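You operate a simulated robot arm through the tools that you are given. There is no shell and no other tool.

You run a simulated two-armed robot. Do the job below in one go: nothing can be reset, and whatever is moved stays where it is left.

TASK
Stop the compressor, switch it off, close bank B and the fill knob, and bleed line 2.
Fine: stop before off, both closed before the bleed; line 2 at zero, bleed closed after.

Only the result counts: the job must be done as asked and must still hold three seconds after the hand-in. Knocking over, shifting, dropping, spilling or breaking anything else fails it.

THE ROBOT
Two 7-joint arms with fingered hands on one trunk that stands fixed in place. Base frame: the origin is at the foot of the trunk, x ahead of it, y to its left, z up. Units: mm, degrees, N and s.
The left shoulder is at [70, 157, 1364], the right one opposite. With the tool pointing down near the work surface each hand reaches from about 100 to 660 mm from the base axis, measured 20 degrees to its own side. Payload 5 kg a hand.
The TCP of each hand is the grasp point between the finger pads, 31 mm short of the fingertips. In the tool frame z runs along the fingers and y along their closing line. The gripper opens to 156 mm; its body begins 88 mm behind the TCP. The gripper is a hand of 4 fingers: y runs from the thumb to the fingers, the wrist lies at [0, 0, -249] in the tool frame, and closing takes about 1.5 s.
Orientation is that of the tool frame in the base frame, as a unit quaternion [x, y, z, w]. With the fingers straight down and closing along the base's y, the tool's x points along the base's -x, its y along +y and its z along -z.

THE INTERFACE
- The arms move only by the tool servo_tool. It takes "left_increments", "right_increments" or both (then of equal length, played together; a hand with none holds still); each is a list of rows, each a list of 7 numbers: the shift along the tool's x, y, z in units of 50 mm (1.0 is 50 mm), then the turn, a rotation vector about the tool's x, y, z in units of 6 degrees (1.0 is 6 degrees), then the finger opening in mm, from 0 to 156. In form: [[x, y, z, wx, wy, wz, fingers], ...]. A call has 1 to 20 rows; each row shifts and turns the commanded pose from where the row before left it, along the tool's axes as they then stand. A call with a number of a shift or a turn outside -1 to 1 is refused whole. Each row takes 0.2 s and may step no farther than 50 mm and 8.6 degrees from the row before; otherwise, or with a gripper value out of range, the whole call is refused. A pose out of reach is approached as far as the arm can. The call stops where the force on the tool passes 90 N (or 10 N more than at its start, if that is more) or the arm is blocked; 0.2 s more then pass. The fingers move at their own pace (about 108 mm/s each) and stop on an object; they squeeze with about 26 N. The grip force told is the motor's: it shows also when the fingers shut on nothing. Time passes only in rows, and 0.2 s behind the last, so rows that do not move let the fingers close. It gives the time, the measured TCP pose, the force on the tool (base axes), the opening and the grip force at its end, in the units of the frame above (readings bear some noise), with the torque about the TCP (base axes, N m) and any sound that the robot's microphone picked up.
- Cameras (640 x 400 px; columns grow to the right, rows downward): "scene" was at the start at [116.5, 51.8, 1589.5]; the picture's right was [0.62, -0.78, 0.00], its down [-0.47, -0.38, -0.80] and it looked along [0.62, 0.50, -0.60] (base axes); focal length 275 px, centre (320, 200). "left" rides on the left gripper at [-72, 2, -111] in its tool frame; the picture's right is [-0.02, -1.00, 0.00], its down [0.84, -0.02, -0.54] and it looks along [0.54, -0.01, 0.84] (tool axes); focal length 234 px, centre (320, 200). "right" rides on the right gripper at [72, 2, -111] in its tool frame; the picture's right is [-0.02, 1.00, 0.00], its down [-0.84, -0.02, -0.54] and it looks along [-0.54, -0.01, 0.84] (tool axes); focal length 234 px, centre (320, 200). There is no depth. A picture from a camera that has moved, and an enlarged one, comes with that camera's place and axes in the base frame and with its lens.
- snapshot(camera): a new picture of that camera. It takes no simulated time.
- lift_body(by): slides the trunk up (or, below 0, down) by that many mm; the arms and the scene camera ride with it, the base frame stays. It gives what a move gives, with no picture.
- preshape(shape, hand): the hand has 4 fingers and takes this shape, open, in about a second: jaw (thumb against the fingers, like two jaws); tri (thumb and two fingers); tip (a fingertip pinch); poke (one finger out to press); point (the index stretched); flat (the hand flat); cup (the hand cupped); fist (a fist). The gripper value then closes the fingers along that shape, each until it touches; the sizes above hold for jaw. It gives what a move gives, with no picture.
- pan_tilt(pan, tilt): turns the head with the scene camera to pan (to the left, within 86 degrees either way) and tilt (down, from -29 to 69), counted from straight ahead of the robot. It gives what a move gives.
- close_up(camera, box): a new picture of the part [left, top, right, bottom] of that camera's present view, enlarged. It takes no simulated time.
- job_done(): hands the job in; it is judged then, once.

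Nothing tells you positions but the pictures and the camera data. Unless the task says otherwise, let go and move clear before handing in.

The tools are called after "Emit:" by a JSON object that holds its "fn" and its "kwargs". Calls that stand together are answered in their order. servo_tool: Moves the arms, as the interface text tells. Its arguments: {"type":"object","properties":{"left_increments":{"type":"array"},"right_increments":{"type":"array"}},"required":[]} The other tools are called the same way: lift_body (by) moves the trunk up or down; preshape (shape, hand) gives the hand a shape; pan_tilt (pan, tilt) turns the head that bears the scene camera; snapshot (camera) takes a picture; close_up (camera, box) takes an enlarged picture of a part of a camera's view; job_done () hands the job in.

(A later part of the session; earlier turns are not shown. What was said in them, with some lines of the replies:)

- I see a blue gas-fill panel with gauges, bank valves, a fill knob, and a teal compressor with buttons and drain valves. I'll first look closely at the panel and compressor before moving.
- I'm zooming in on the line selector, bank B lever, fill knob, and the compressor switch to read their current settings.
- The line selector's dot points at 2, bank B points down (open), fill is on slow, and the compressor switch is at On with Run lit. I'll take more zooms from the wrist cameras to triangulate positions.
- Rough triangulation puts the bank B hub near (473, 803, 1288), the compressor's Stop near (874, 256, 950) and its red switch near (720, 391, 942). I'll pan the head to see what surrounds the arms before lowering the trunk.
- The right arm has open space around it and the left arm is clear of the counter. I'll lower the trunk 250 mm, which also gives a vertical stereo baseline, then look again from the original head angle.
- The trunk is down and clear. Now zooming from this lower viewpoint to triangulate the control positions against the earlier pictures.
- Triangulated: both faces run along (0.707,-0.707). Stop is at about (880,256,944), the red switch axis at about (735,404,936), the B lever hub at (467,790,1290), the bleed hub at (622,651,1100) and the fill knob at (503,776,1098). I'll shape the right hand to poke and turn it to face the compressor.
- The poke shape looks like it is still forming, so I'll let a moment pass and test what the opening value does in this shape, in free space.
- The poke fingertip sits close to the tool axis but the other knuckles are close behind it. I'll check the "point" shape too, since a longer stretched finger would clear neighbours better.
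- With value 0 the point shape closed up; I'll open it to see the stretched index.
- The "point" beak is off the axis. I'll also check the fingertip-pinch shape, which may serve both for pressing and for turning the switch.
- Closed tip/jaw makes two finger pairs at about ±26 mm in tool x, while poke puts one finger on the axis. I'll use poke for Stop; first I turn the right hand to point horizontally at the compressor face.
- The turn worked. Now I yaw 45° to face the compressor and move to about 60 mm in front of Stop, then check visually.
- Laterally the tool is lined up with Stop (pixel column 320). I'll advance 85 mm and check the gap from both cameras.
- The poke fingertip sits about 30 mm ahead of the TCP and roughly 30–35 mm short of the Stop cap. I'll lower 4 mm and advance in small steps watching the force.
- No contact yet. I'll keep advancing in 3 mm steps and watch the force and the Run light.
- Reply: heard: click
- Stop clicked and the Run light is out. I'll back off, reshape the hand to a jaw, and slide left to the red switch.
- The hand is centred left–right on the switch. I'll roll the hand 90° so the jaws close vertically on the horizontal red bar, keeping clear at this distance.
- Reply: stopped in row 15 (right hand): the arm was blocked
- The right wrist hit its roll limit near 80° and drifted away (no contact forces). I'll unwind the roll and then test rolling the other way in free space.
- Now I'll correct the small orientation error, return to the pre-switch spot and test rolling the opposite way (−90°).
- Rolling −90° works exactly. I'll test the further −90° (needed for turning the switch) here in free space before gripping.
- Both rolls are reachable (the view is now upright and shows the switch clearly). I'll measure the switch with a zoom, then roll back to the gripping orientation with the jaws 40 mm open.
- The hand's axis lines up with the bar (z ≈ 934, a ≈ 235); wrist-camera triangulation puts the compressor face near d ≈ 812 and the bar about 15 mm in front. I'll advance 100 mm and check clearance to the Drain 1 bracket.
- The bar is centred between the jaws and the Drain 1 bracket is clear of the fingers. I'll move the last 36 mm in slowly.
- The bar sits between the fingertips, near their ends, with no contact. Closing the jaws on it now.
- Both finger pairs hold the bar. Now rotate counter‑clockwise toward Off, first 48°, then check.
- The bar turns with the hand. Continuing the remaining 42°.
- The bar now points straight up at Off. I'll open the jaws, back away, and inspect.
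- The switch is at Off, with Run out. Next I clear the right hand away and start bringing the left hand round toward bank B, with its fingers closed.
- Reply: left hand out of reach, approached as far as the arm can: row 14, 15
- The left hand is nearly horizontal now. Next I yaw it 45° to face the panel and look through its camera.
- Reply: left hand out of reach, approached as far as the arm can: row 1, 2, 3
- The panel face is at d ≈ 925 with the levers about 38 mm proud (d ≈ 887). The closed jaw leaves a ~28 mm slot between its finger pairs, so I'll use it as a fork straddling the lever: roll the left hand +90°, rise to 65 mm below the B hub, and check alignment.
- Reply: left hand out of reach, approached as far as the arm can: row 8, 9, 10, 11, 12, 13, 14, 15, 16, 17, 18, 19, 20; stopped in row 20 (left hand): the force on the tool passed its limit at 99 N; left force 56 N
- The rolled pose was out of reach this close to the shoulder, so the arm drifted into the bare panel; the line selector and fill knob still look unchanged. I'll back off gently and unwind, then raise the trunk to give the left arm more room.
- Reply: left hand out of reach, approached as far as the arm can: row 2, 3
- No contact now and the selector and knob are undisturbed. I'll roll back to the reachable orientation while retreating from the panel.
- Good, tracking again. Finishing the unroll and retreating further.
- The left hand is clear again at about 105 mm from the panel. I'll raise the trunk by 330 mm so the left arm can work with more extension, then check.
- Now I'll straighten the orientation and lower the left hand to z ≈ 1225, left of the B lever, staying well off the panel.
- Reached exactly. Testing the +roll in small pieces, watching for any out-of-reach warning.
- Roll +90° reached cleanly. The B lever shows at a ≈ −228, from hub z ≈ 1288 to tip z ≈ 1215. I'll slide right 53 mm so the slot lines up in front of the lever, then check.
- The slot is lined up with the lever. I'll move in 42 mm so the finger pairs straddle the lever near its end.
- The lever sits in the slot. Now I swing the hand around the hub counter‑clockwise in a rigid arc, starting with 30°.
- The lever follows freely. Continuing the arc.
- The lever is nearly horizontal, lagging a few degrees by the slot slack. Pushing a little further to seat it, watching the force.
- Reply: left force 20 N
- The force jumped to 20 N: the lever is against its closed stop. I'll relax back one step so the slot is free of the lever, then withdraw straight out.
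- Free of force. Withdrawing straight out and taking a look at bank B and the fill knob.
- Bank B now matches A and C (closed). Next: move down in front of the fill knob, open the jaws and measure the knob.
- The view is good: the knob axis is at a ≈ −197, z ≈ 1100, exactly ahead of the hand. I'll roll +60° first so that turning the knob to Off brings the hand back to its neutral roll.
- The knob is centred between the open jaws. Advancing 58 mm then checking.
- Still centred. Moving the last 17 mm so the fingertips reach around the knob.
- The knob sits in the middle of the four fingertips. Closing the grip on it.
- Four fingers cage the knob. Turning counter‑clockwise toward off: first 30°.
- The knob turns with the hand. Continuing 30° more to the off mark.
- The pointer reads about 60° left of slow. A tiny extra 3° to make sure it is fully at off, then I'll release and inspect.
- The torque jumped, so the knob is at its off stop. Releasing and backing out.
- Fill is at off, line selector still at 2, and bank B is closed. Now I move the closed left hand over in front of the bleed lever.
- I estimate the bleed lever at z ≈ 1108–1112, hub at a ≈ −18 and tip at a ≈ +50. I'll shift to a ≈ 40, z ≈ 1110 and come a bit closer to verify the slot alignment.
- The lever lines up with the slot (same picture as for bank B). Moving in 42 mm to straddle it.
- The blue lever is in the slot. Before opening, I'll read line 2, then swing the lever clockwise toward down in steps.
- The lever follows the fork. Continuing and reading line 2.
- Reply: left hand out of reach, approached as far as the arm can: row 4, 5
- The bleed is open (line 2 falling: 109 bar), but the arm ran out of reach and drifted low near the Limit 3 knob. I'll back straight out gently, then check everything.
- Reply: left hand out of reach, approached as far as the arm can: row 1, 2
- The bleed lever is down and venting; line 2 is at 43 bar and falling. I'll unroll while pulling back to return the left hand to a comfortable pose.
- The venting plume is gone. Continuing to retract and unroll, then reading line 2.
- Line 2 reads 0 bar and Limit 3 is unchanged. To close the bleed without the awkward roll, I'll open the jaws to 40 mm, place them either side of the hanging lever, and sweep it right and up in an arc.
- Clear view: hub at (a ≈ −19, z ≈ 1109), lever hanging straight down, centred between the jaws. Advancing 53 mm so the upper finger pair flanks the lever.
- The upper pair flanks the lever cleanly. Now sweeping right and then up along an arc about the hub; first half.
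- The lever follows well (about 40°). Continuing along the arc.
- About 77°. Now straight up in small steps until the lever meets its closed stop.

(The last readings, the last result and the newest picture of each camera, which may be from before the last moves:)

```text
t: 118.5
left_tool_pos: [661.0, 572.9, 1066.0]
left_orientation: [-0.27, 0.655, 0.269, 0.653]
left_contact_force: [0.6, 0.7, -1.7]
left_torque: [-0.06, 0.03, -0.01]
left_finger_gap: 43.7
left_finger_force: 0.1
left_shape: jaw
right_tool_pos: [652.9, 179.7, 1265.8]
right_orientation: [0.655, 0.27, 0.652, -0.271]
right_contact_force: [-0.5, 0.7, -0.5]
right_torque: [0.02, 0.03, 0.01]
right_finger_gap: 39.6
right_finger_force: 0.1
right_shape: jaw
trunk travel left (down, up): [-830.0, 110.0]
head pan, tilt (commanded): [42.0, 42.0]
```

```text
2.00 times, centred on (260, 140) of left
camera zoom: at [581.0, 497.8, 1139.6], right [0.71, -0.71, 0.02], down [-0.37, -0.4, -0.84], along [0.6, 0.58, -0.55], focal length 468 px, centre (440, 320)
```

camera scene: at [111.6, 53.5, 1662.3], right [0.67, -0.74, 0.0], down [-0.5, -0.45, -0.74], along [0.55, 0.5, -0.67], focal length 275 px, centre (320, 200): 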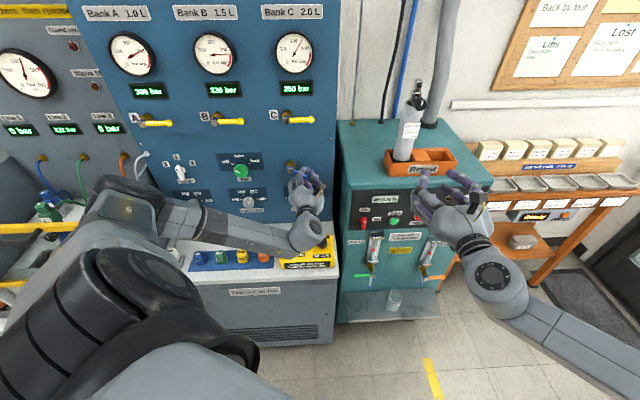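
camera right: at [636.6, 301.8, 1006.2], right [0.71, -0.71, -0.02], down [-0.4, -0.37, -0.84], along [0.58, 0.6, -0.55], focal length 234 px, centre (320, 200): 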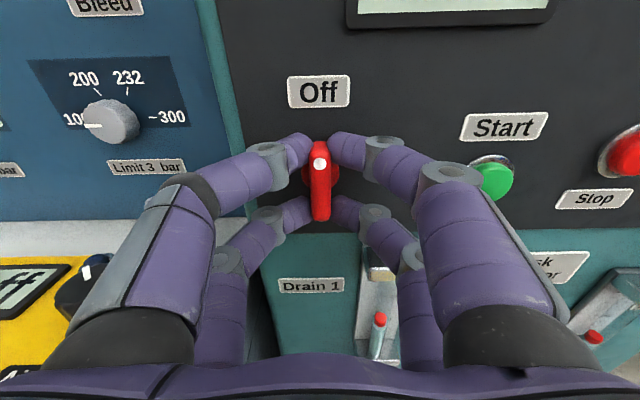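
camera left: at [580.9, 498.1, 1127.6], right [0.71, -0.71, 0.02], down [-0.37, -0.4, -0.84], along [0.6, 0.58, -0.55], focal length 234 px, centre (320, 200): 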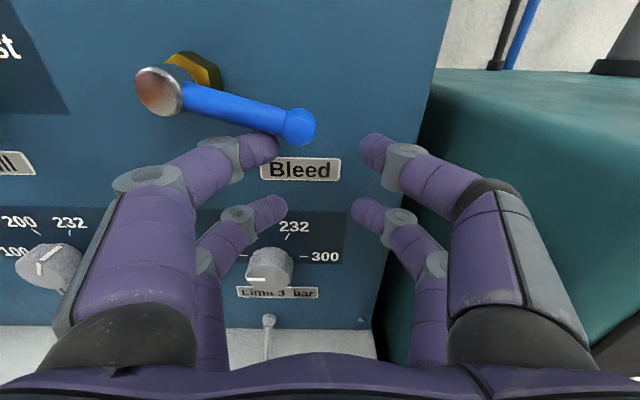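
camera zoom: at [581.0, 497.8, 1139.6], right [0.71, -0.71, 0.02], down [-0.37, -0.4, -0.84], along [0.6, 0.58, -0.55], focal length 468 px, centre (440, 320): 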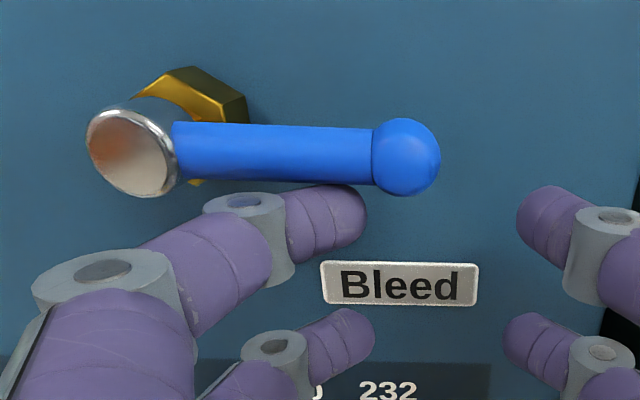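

Practically horizontal. A few more millimetres to seat it against the stop.

Emit:
{"fn": "servo_tool", "kwargs": {"left_increments": [[-0.06, 0, 0, 0, 0, 0, 44], [-0.03, 0, 0, 0, 0, 0, 44]]}}

Emit:
{"fn": "close_up", "kwargs": {"camera": "left", "box": [100, 40, 420, 240]}}

```text
t: 119.1
left_tool_pos: [660.6, 574.7, 1069.6]
left_orientation: [-0.27, 0.655, 0.27, 0.652]
left_contact_force: [-0.5, -1.1, -9.4]
left_torque: [-0.32, -0.04, -0.03]
left_finger_gap: 43.8
left_finger_force: 0.0
left_shape: jaw
right_tool_pos: [653.0, 180.0, 1265.3]
right_orientation: [0.655, 0.27, 0.653, -0.27]
right_contact_force: [-0.9, -0.7, 0.1]
right_torque: [-0.02, -0.01, -0.01]
right_finger_gap: 39.6
right_finger_force: 0.0
right_shape: jaw
trunk travel left (down, up): [-830.0, 110.0]
head pan, tilt (commanded): [42.0, 42.0]
```

```text
2.00 times, centred on (260, 140) of left
camera zoom: at [581.1, 498.7, 1142.3], right [0.71, -0.71, 0.02], down [-0.38, -0.4, -0.84], along [0.6, 0.58, -0.55], focal length 468 px, centre (440, 320)
```

zoom: 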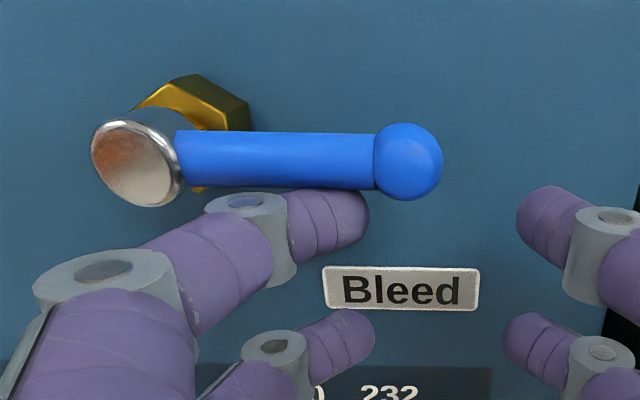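

The force has risen to 9 N: the bleed is shut against its stop. Lowering slightly off the lever and withdrawing.

Emit:
{"fn": "servo_tool", "kwargs": {"left_increments": [[0.2, 0, 0, 0, 0, 0, 44], [0.2, 0, 0, 0, 0, 0, 44], [0, 0.1, -0.3, 0, 0, 0, 44], [0, 0.1, -0.5, 0, 0, 0, 44], [0, 0.1, -0.5, 0, 0, 0, 44], [0, 0.2, -0.4, 0, 0, 0, 44]]}}

Emit:
{"fn": "snapshot", "kwargs": {"camera": "scene"}}

Emit:
{"fn": "close_up", "kwargs": {"camera": "scene", "box": [120, 90, 350, 230]}}

Emit:
{"fn": "close_up", "kwargs": {"camera": "scene", "box": [0, 80, 200, 230]}}

Emit:
{"fn": "close_up", "kwargs": {"camera": "scene", "box": [335, 180, 495, 280]}}

```text
t: 120.5
left_tool_pos: [581.5, 531.8, 1052.2]
left_orientation: [-0.27, 0.653, 0.27, 0.653]
left_contact_force: [0.1, 0.5, 0.4]
left_torque: [-0.01, 0.0, -0.02]
left_finger_gap: 43.4
left_finger_force: 0.1
left_shape: jaw
right_tool_pos: [652.0, 180.9, 1266.0]
right_orientation: [0.654, 0.27, 0.653, -0.271]
right_contact_force: [-0.6, -0.2, 0.5]
right_torque: [-0.01, -0.04, 0.0]
right_finger_gap: 39.8
right_finger_force: 0.2
right_shape: jaw
trunk travel left (down, up): [-830.0, 110.0]
head pan, tilt (commanded): [42.0, 42.0]
```

```text
taken
camera scene: at [109.7, 53.5, 1662.5], right [0.67, -0.74, 0.0], down [-0.5, -0.45, -0.74], along [0.55, 0.5, -0.67], focal length 275 px, centre (320, 200)
```

scene: 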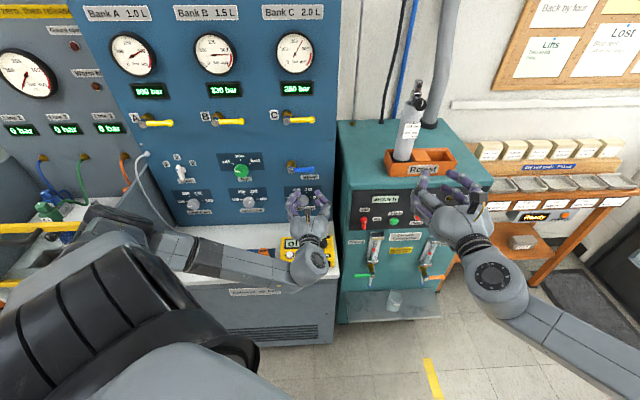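

```text
2.78 times, centred on (235, 160) of scene
camera zoom: at [109.7, 53.5, 1662.5], right [0.67, -0.74, 0.0], down [-0.5, -0.45, -0.74], along [0.55, 0.5, -0.67], focal length 764 px, centre (556, 311)
```

zoom: 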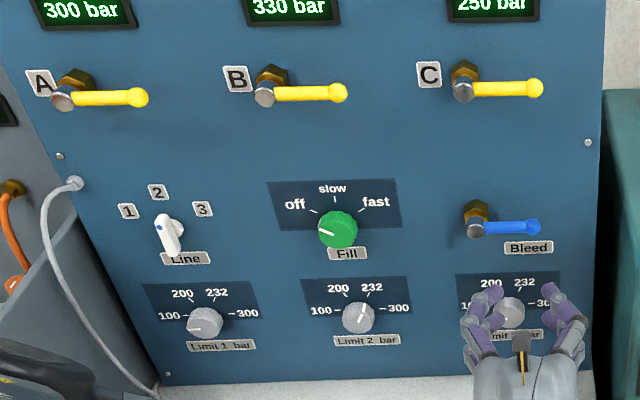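

```text
2.67 times, centred on (100, 155) of scene
camera zoom: at [109.7, 53.5, 1662.5], right [0.67, -0.74, 0.0], down [-0.5, -0.45, -0.74], along [0.55, 0.5, -0.67], focal length 732 px, centre (907, 320)
```

zoom: 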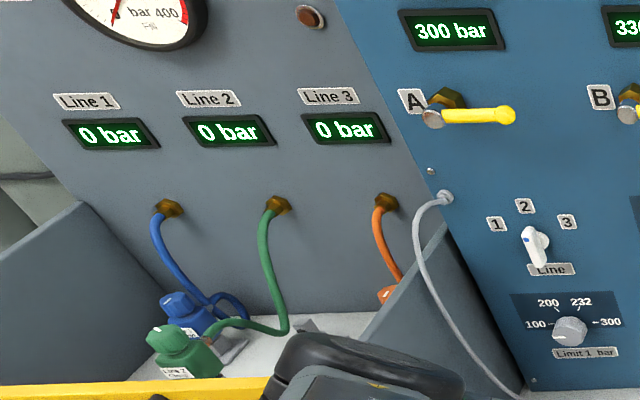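

```text
4.00 times, centred on (415, 230) of scene
camera zoom: at [109.7, 53.5, 1662.5], right [0.67, -0.74, 0.0], down [-0.5, -0.45, -0.74], along [0.55, 0.5, -0.67], focal length 1099 px, centre (-60, 80)
```

zoom: 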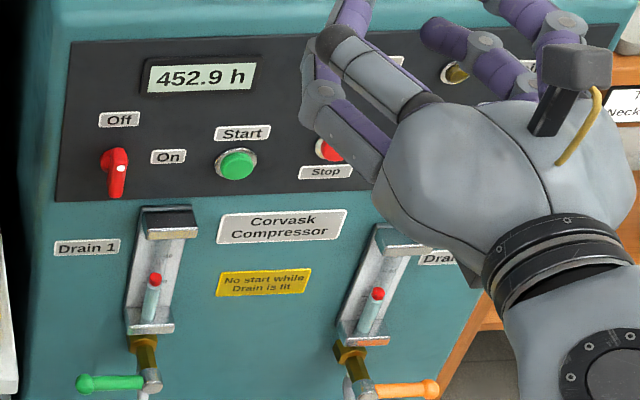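

Everything reads right: run light out, switch Off, B closed, fill off, line 2 at 0, bleed shut. I'll look toward the left elbow to make sure it's clear of the fill-station items before moving clear.

Emit:
{"fn": "pan_tilt", "kwargs": {"pan": 75, "tilt": 45}}

Emit:
{"fn": "snapshot", "kwargs": {"camera": "scene"}}

Emit:
{"fn": "snapshot", "kwargs": {"camera": "left"}}

```text
t: 121.5
left_tool_pos: [582.2, 531.6, 1051.6]
left_orientation: [-0.271, 0.654, 0.271, 0.652]
left_contact_force: [-0.1, 0.2, 0.1]
left_torque: [0.01, 0.0, 0.0]
left_finger_gap: 43.7
left_finger_force: 0.1
left_shape: jaw
right_tool_pos: [653.3, 179.9, 1266.5]
right_orientation: [0.655, 0.27, 0.651, -0.271]
right_contact_force: [-0.1, -0.8, 0.3]
right_torque: [0.01, 0.01, 0.0]
right_finger_gap: 39.6
right_finger_force: 0.1
right_shape: jaw
trunk travel left (down, up): [-830.0, 110.0]
head pan, tilt (commanded): [75.0, 45.0]
```

```text
taken
camera scene: at [69.9, 76.1, 1658.1], right [0.97, -0.26, 0.0], down [-0.18, -0.68, -0.71], along [0.18, 0.68, -0.71], focal length 275 px, centre (320, 200)
```

scene: 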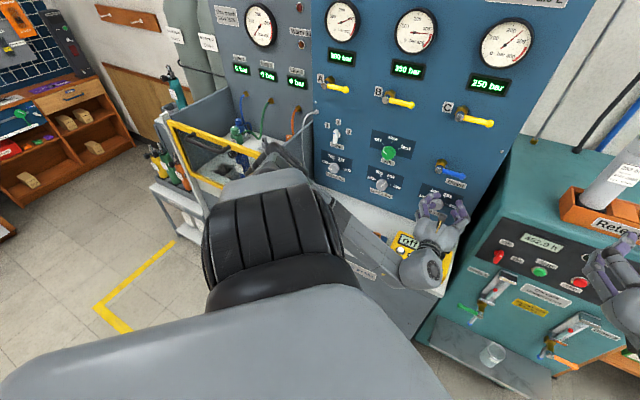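

```text
taken
camera left: at [502.9, 455.7, 1124.2], right [0.71, -0.71, 0.02], down [-0.37, -0.4, -0.84], along [0.6, 0.58, -0.55], focal length 234 px, centre (320, 200)
```

left: 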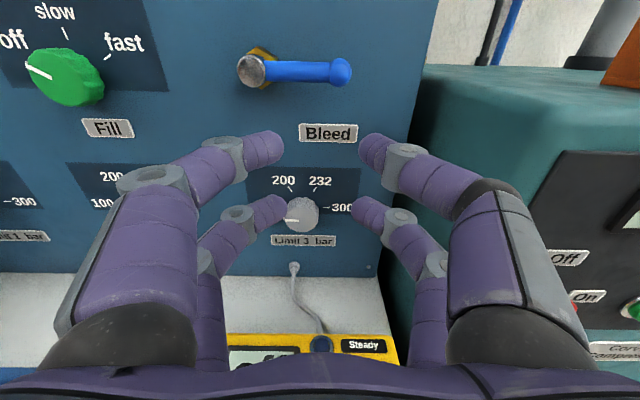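

All clear. I'll pull the left hand back a little more and do one last check of the readouts and levers.

Emit:
{"fn": "servo_tool", "kwargs": {"left_increments": [[0, 0.1, -0.3, 0, 0, 0, 44], [0, 0.1, -0.3, 0, 0, 0, 44], [0, 0, -0.2, 0, 0, 0, 44], [0, 0, 0, 0, 0, 0, 44], [0, 0, 0, 0, 0, 0, 44]]}}

Emit:
{"fn": "pan_tilt", "kwargs": {"pan": 45, "tilt": 40}}

Emit:
{"fn": "snapshot", "kwargs": {"camera": "scene"}}

Emit:
{"fn": "close_up", "kwargs": {"camera": "scene", "box": [20, 90, 200, 210]}}

Emit:
{"fn": "close_up", "kwargs": {"camera": "scene", "box": [180, 90, 400, 230]}}

```text
t: 122.7
left_tool_pos: [548.5, 512.1, 1052.8]
left_orientation: [-0.27, 0.653, 0.27, 0.654]
left_contact_force: [-0.1, -0.8, -0.2]
left_torque: [0.02, 0.0, 0.01]
left_finger_gap: 43.7
left_finger_force: 0.2
left_shape: jaw
right_tool_pos: [652.4, 180.2, 1266.2]
right_orientation: [0.654, 0.27, 0.653, -0.271]
right_contact_force: [0.1, -1.7, 0.1]
right_torque: [0.03, 0.03, 0.03]
right_finger_gap: 39.6
right_finger_force: 0.0
right_shape: jaw
trunk travel left (down, up): [-830.0, 110.0]
head pan, tilt (commanded): [75.0, 45.0]
```

```text
t: 123.7
left_tool_pos: [547.7, 512.3, 1053.1]
left_orientation: [-0.271, 0.653, 0.27, 0.654]
left_contact_force: [0.5, -0.5, 0.6]
left_torque: [0.01, 0.0, -0.02]
left_finger_gap: 43.7
left_finger_force: 0.0
left_shape: jaw
right_tool_pos: [652.2, 179.6, 1265.8]
right_orientation: [0.654, 0.27, 0.653, -0.27]
right_contact_force: [-0.4, -0.4, 0.6]
right_torque: [0.0, 0.01, 0.02]
right_finger_gap: 39.5
right_finger_force: 0.1
right_shape: jaw
trunk travel left (down, up): [-830.0, 110.0]
head pan, tilt (commanded): [45.0, 40.0]
```

```text
taken
camera scene: at [108.5, 57.7, 1665.3], right [0.71, -0.71, 0.0], down [-0.45, -0.46, -0.77], along [0.54, 0.54, -0.64], focal length 275 px, centre (320, 200)
```

scene: 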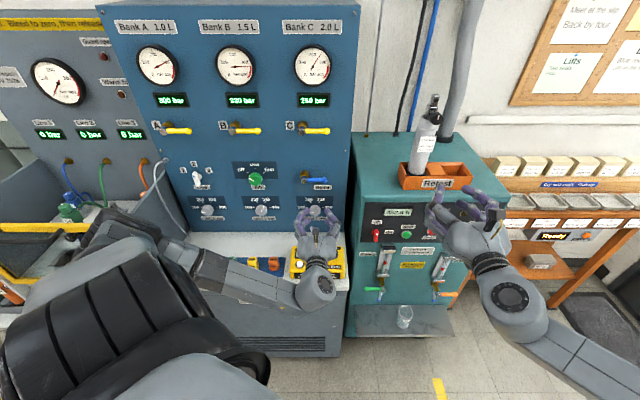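

```text
3.33 times, centred on (110, 150) of scene
camera zoom: at [108.5, 57.7, 1665.3], right [0.71, -0.71, 0.0], down [-0.45, -0.46, -0.77], along [0.54, 0.54, -0.64], focal length 916 px, centre (1020, 367)
```

zoom: 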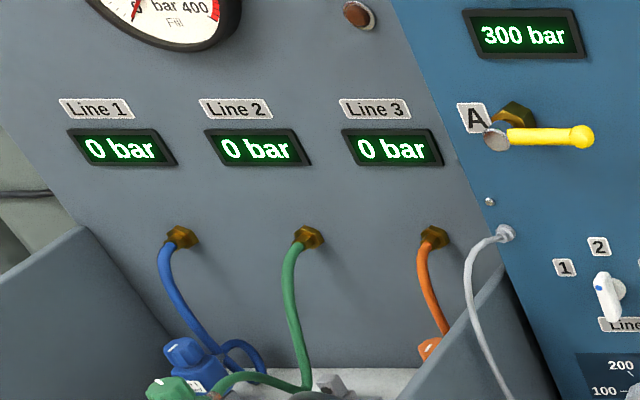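

```text
2.86 times, centred on (290, 160) of scene
camera zoom: at [108.5, 57.7, 1665.3], right [0.71, -0.71, 0.0], down [-0.45, -0.46, -0.77], along [0.54, 0.54, -0.64], focal length 785 px, centre (406, 314)
```

zoom: 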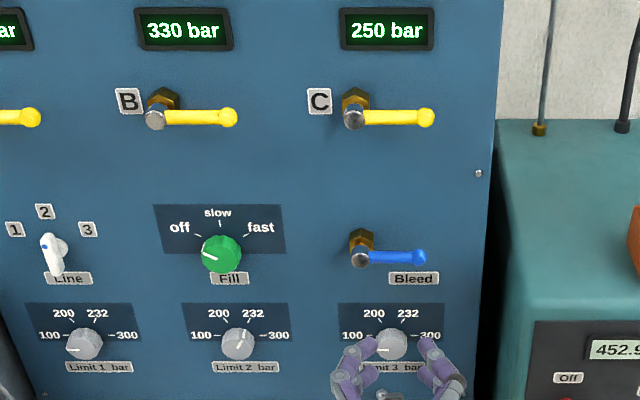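

Everything holds. There is a yellow notice at the top left mentioning bleeding; I'll read it before handing in.

Emit:
{"fn": "close_up", "kwargs": {"camera": "scene", "box": [0, 0, 120, 75]}}

Emit:
{"fn": "pan_tilt", "kwargs": {"pan": 70, "tilt": 20}}

Emit:
{"fn": "snapshot", "kwargs": {"camera": "scene"}}

```text
5.33 times, centred on (60, 38) of scene
camera zoom: at [108.5, 57.7, 1665.3], right [0.71, -0.71, 0.0], down [-0.45, -0.46, -0.77], along [0.54, 0.54, -0.64], focal length 1465 px, centre (1707, 1067)
```

zoom: 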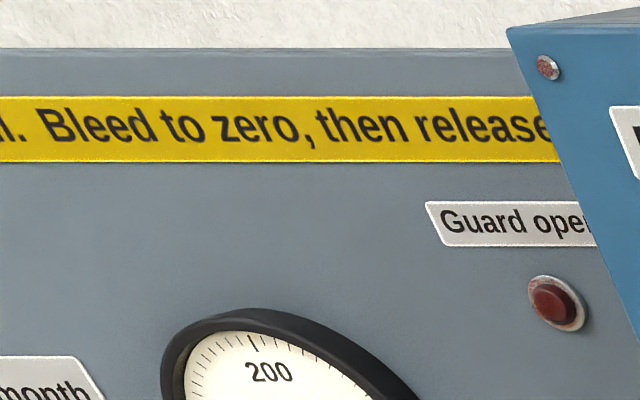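

```text
t: 124.6
left_tool_pos: [547.8, 511.1, 1053.4]
left_orientation: [-0.271, 0.653, 0.27, 0.654]
left_contact_force: [-0.1, 0.4, 0.5]
left_torque: [0.03, 0.03, 0.0]
left_finger_gap: 43.9
left_finger_force: 0.1
left_shape: jaw
right_tool_pos: [652.8, 179.3, 1265.8]
right_orientation: [0.654, 0.271, 0.653, -0.271]
right_contact_force: [0.4, 0.5, 0.8]
right_torque: [-0.02, -0.04, 0.01]
right_finger_gap: 39.4
right_finger_force: 0.2
right_shape: jaw
trunk travel left (down, up): [-830.0, 110.0]
head pan, tilt (commanded): [70.0, 20.0]
```

```text
taken
camera scene: at [80.5, 84.9, 1696.7], right [0.94, -0.34, 0.0], down [-0.12, -0.32, -0.94], along [0.32, 0.88, -0.34], focal length 275 px, centre (320, 200)
```

scene: 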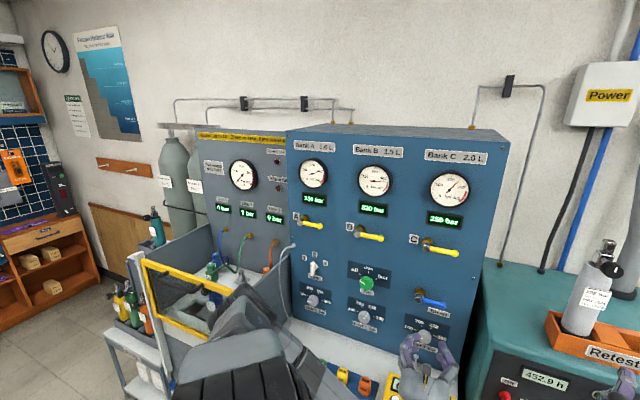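

Emit:
{"fn": "close_up", "kwargs": {"camera": "scene", "box": [190, 120, 310, 240]}}

Emit:
{"fn": "close_up", "kwargs": {"camera": "scene", "box": [280, 200, 480, 340]}}

```text
3.33 times, centred on (250, 180) of scene
camera zoom: at [80.5, 84.9, 1696.7], right [0.94, -0.34, 0.0], down [-0.12, -0.32, -0.94], along [0.32, 0.88, -0.34], focal length 916 px, centre (553, 267)
```

zoom: 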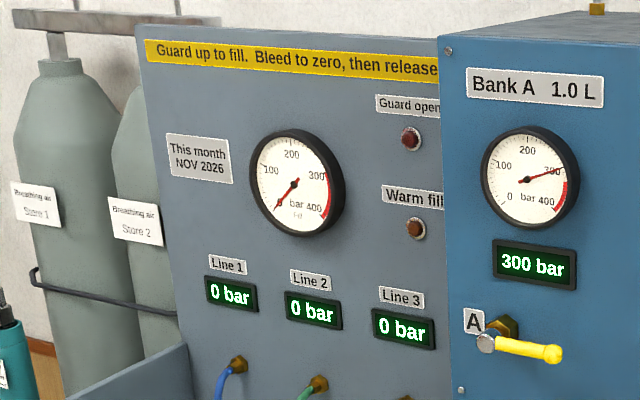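

```text
2.86 times, centred on (380, 270) of scene
camera zoom: at [80.5, 84.9, 1696.7], right [0.94, -0.34, 0.0], down [-0.12, -0.32, -0.94], along [0.32, 0.88, -0.34], focal length 785 px, centre (149, 0)
```

zoom: 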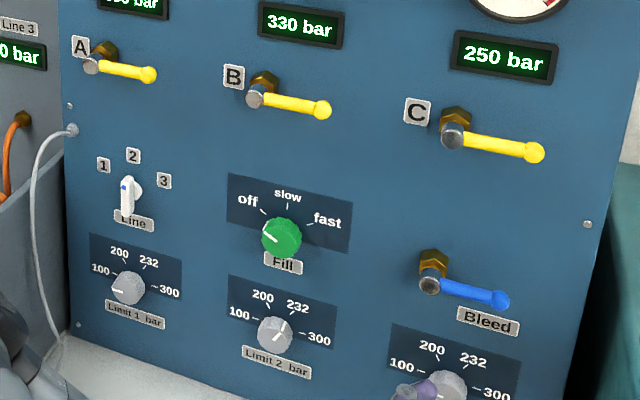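

All the states hold: the compressor is stopped and switched Off, bank B and the fill knob are closed, line 2 reads 0 bar, and the bleed is shut. Both hands are clear, so I'm handing in the job.

Emit:
{"fn": "job_done", "kwargs": {}}

```text
The job is handed in.
```

The job is done and handed in; I don't have the judging result. At my last look everything was as asked:

- **Compressor:** I pressed Stop first, heard the click and saw the Run light go out. Then I turned the red switch to Off.
- **Bank B:** closed against its stop, lying level like A and C.
- **Fill knob:** at off, against its stop.
- **Line 2:** bled from 232 bar to 0, with bank B and fill already closed. The line selector was on 2 from the start and never moved.
- **Bleed:** closed afterwards, against its stop.

The left arm ran out of reach and drifted twice:

- **Before closing bank B:** the closed left hand pressed on a bare part of the blue panel at up to 99 N before it stopped. The line selector and fill knob did not move, and I saw no damage.
- **While opening the bleed:** the hand slid down towards the Limit 3 knob. That knob still points where it did at the start.

I saw nothing knocked over or moved out of place. Both hands are open and clear of the controls.
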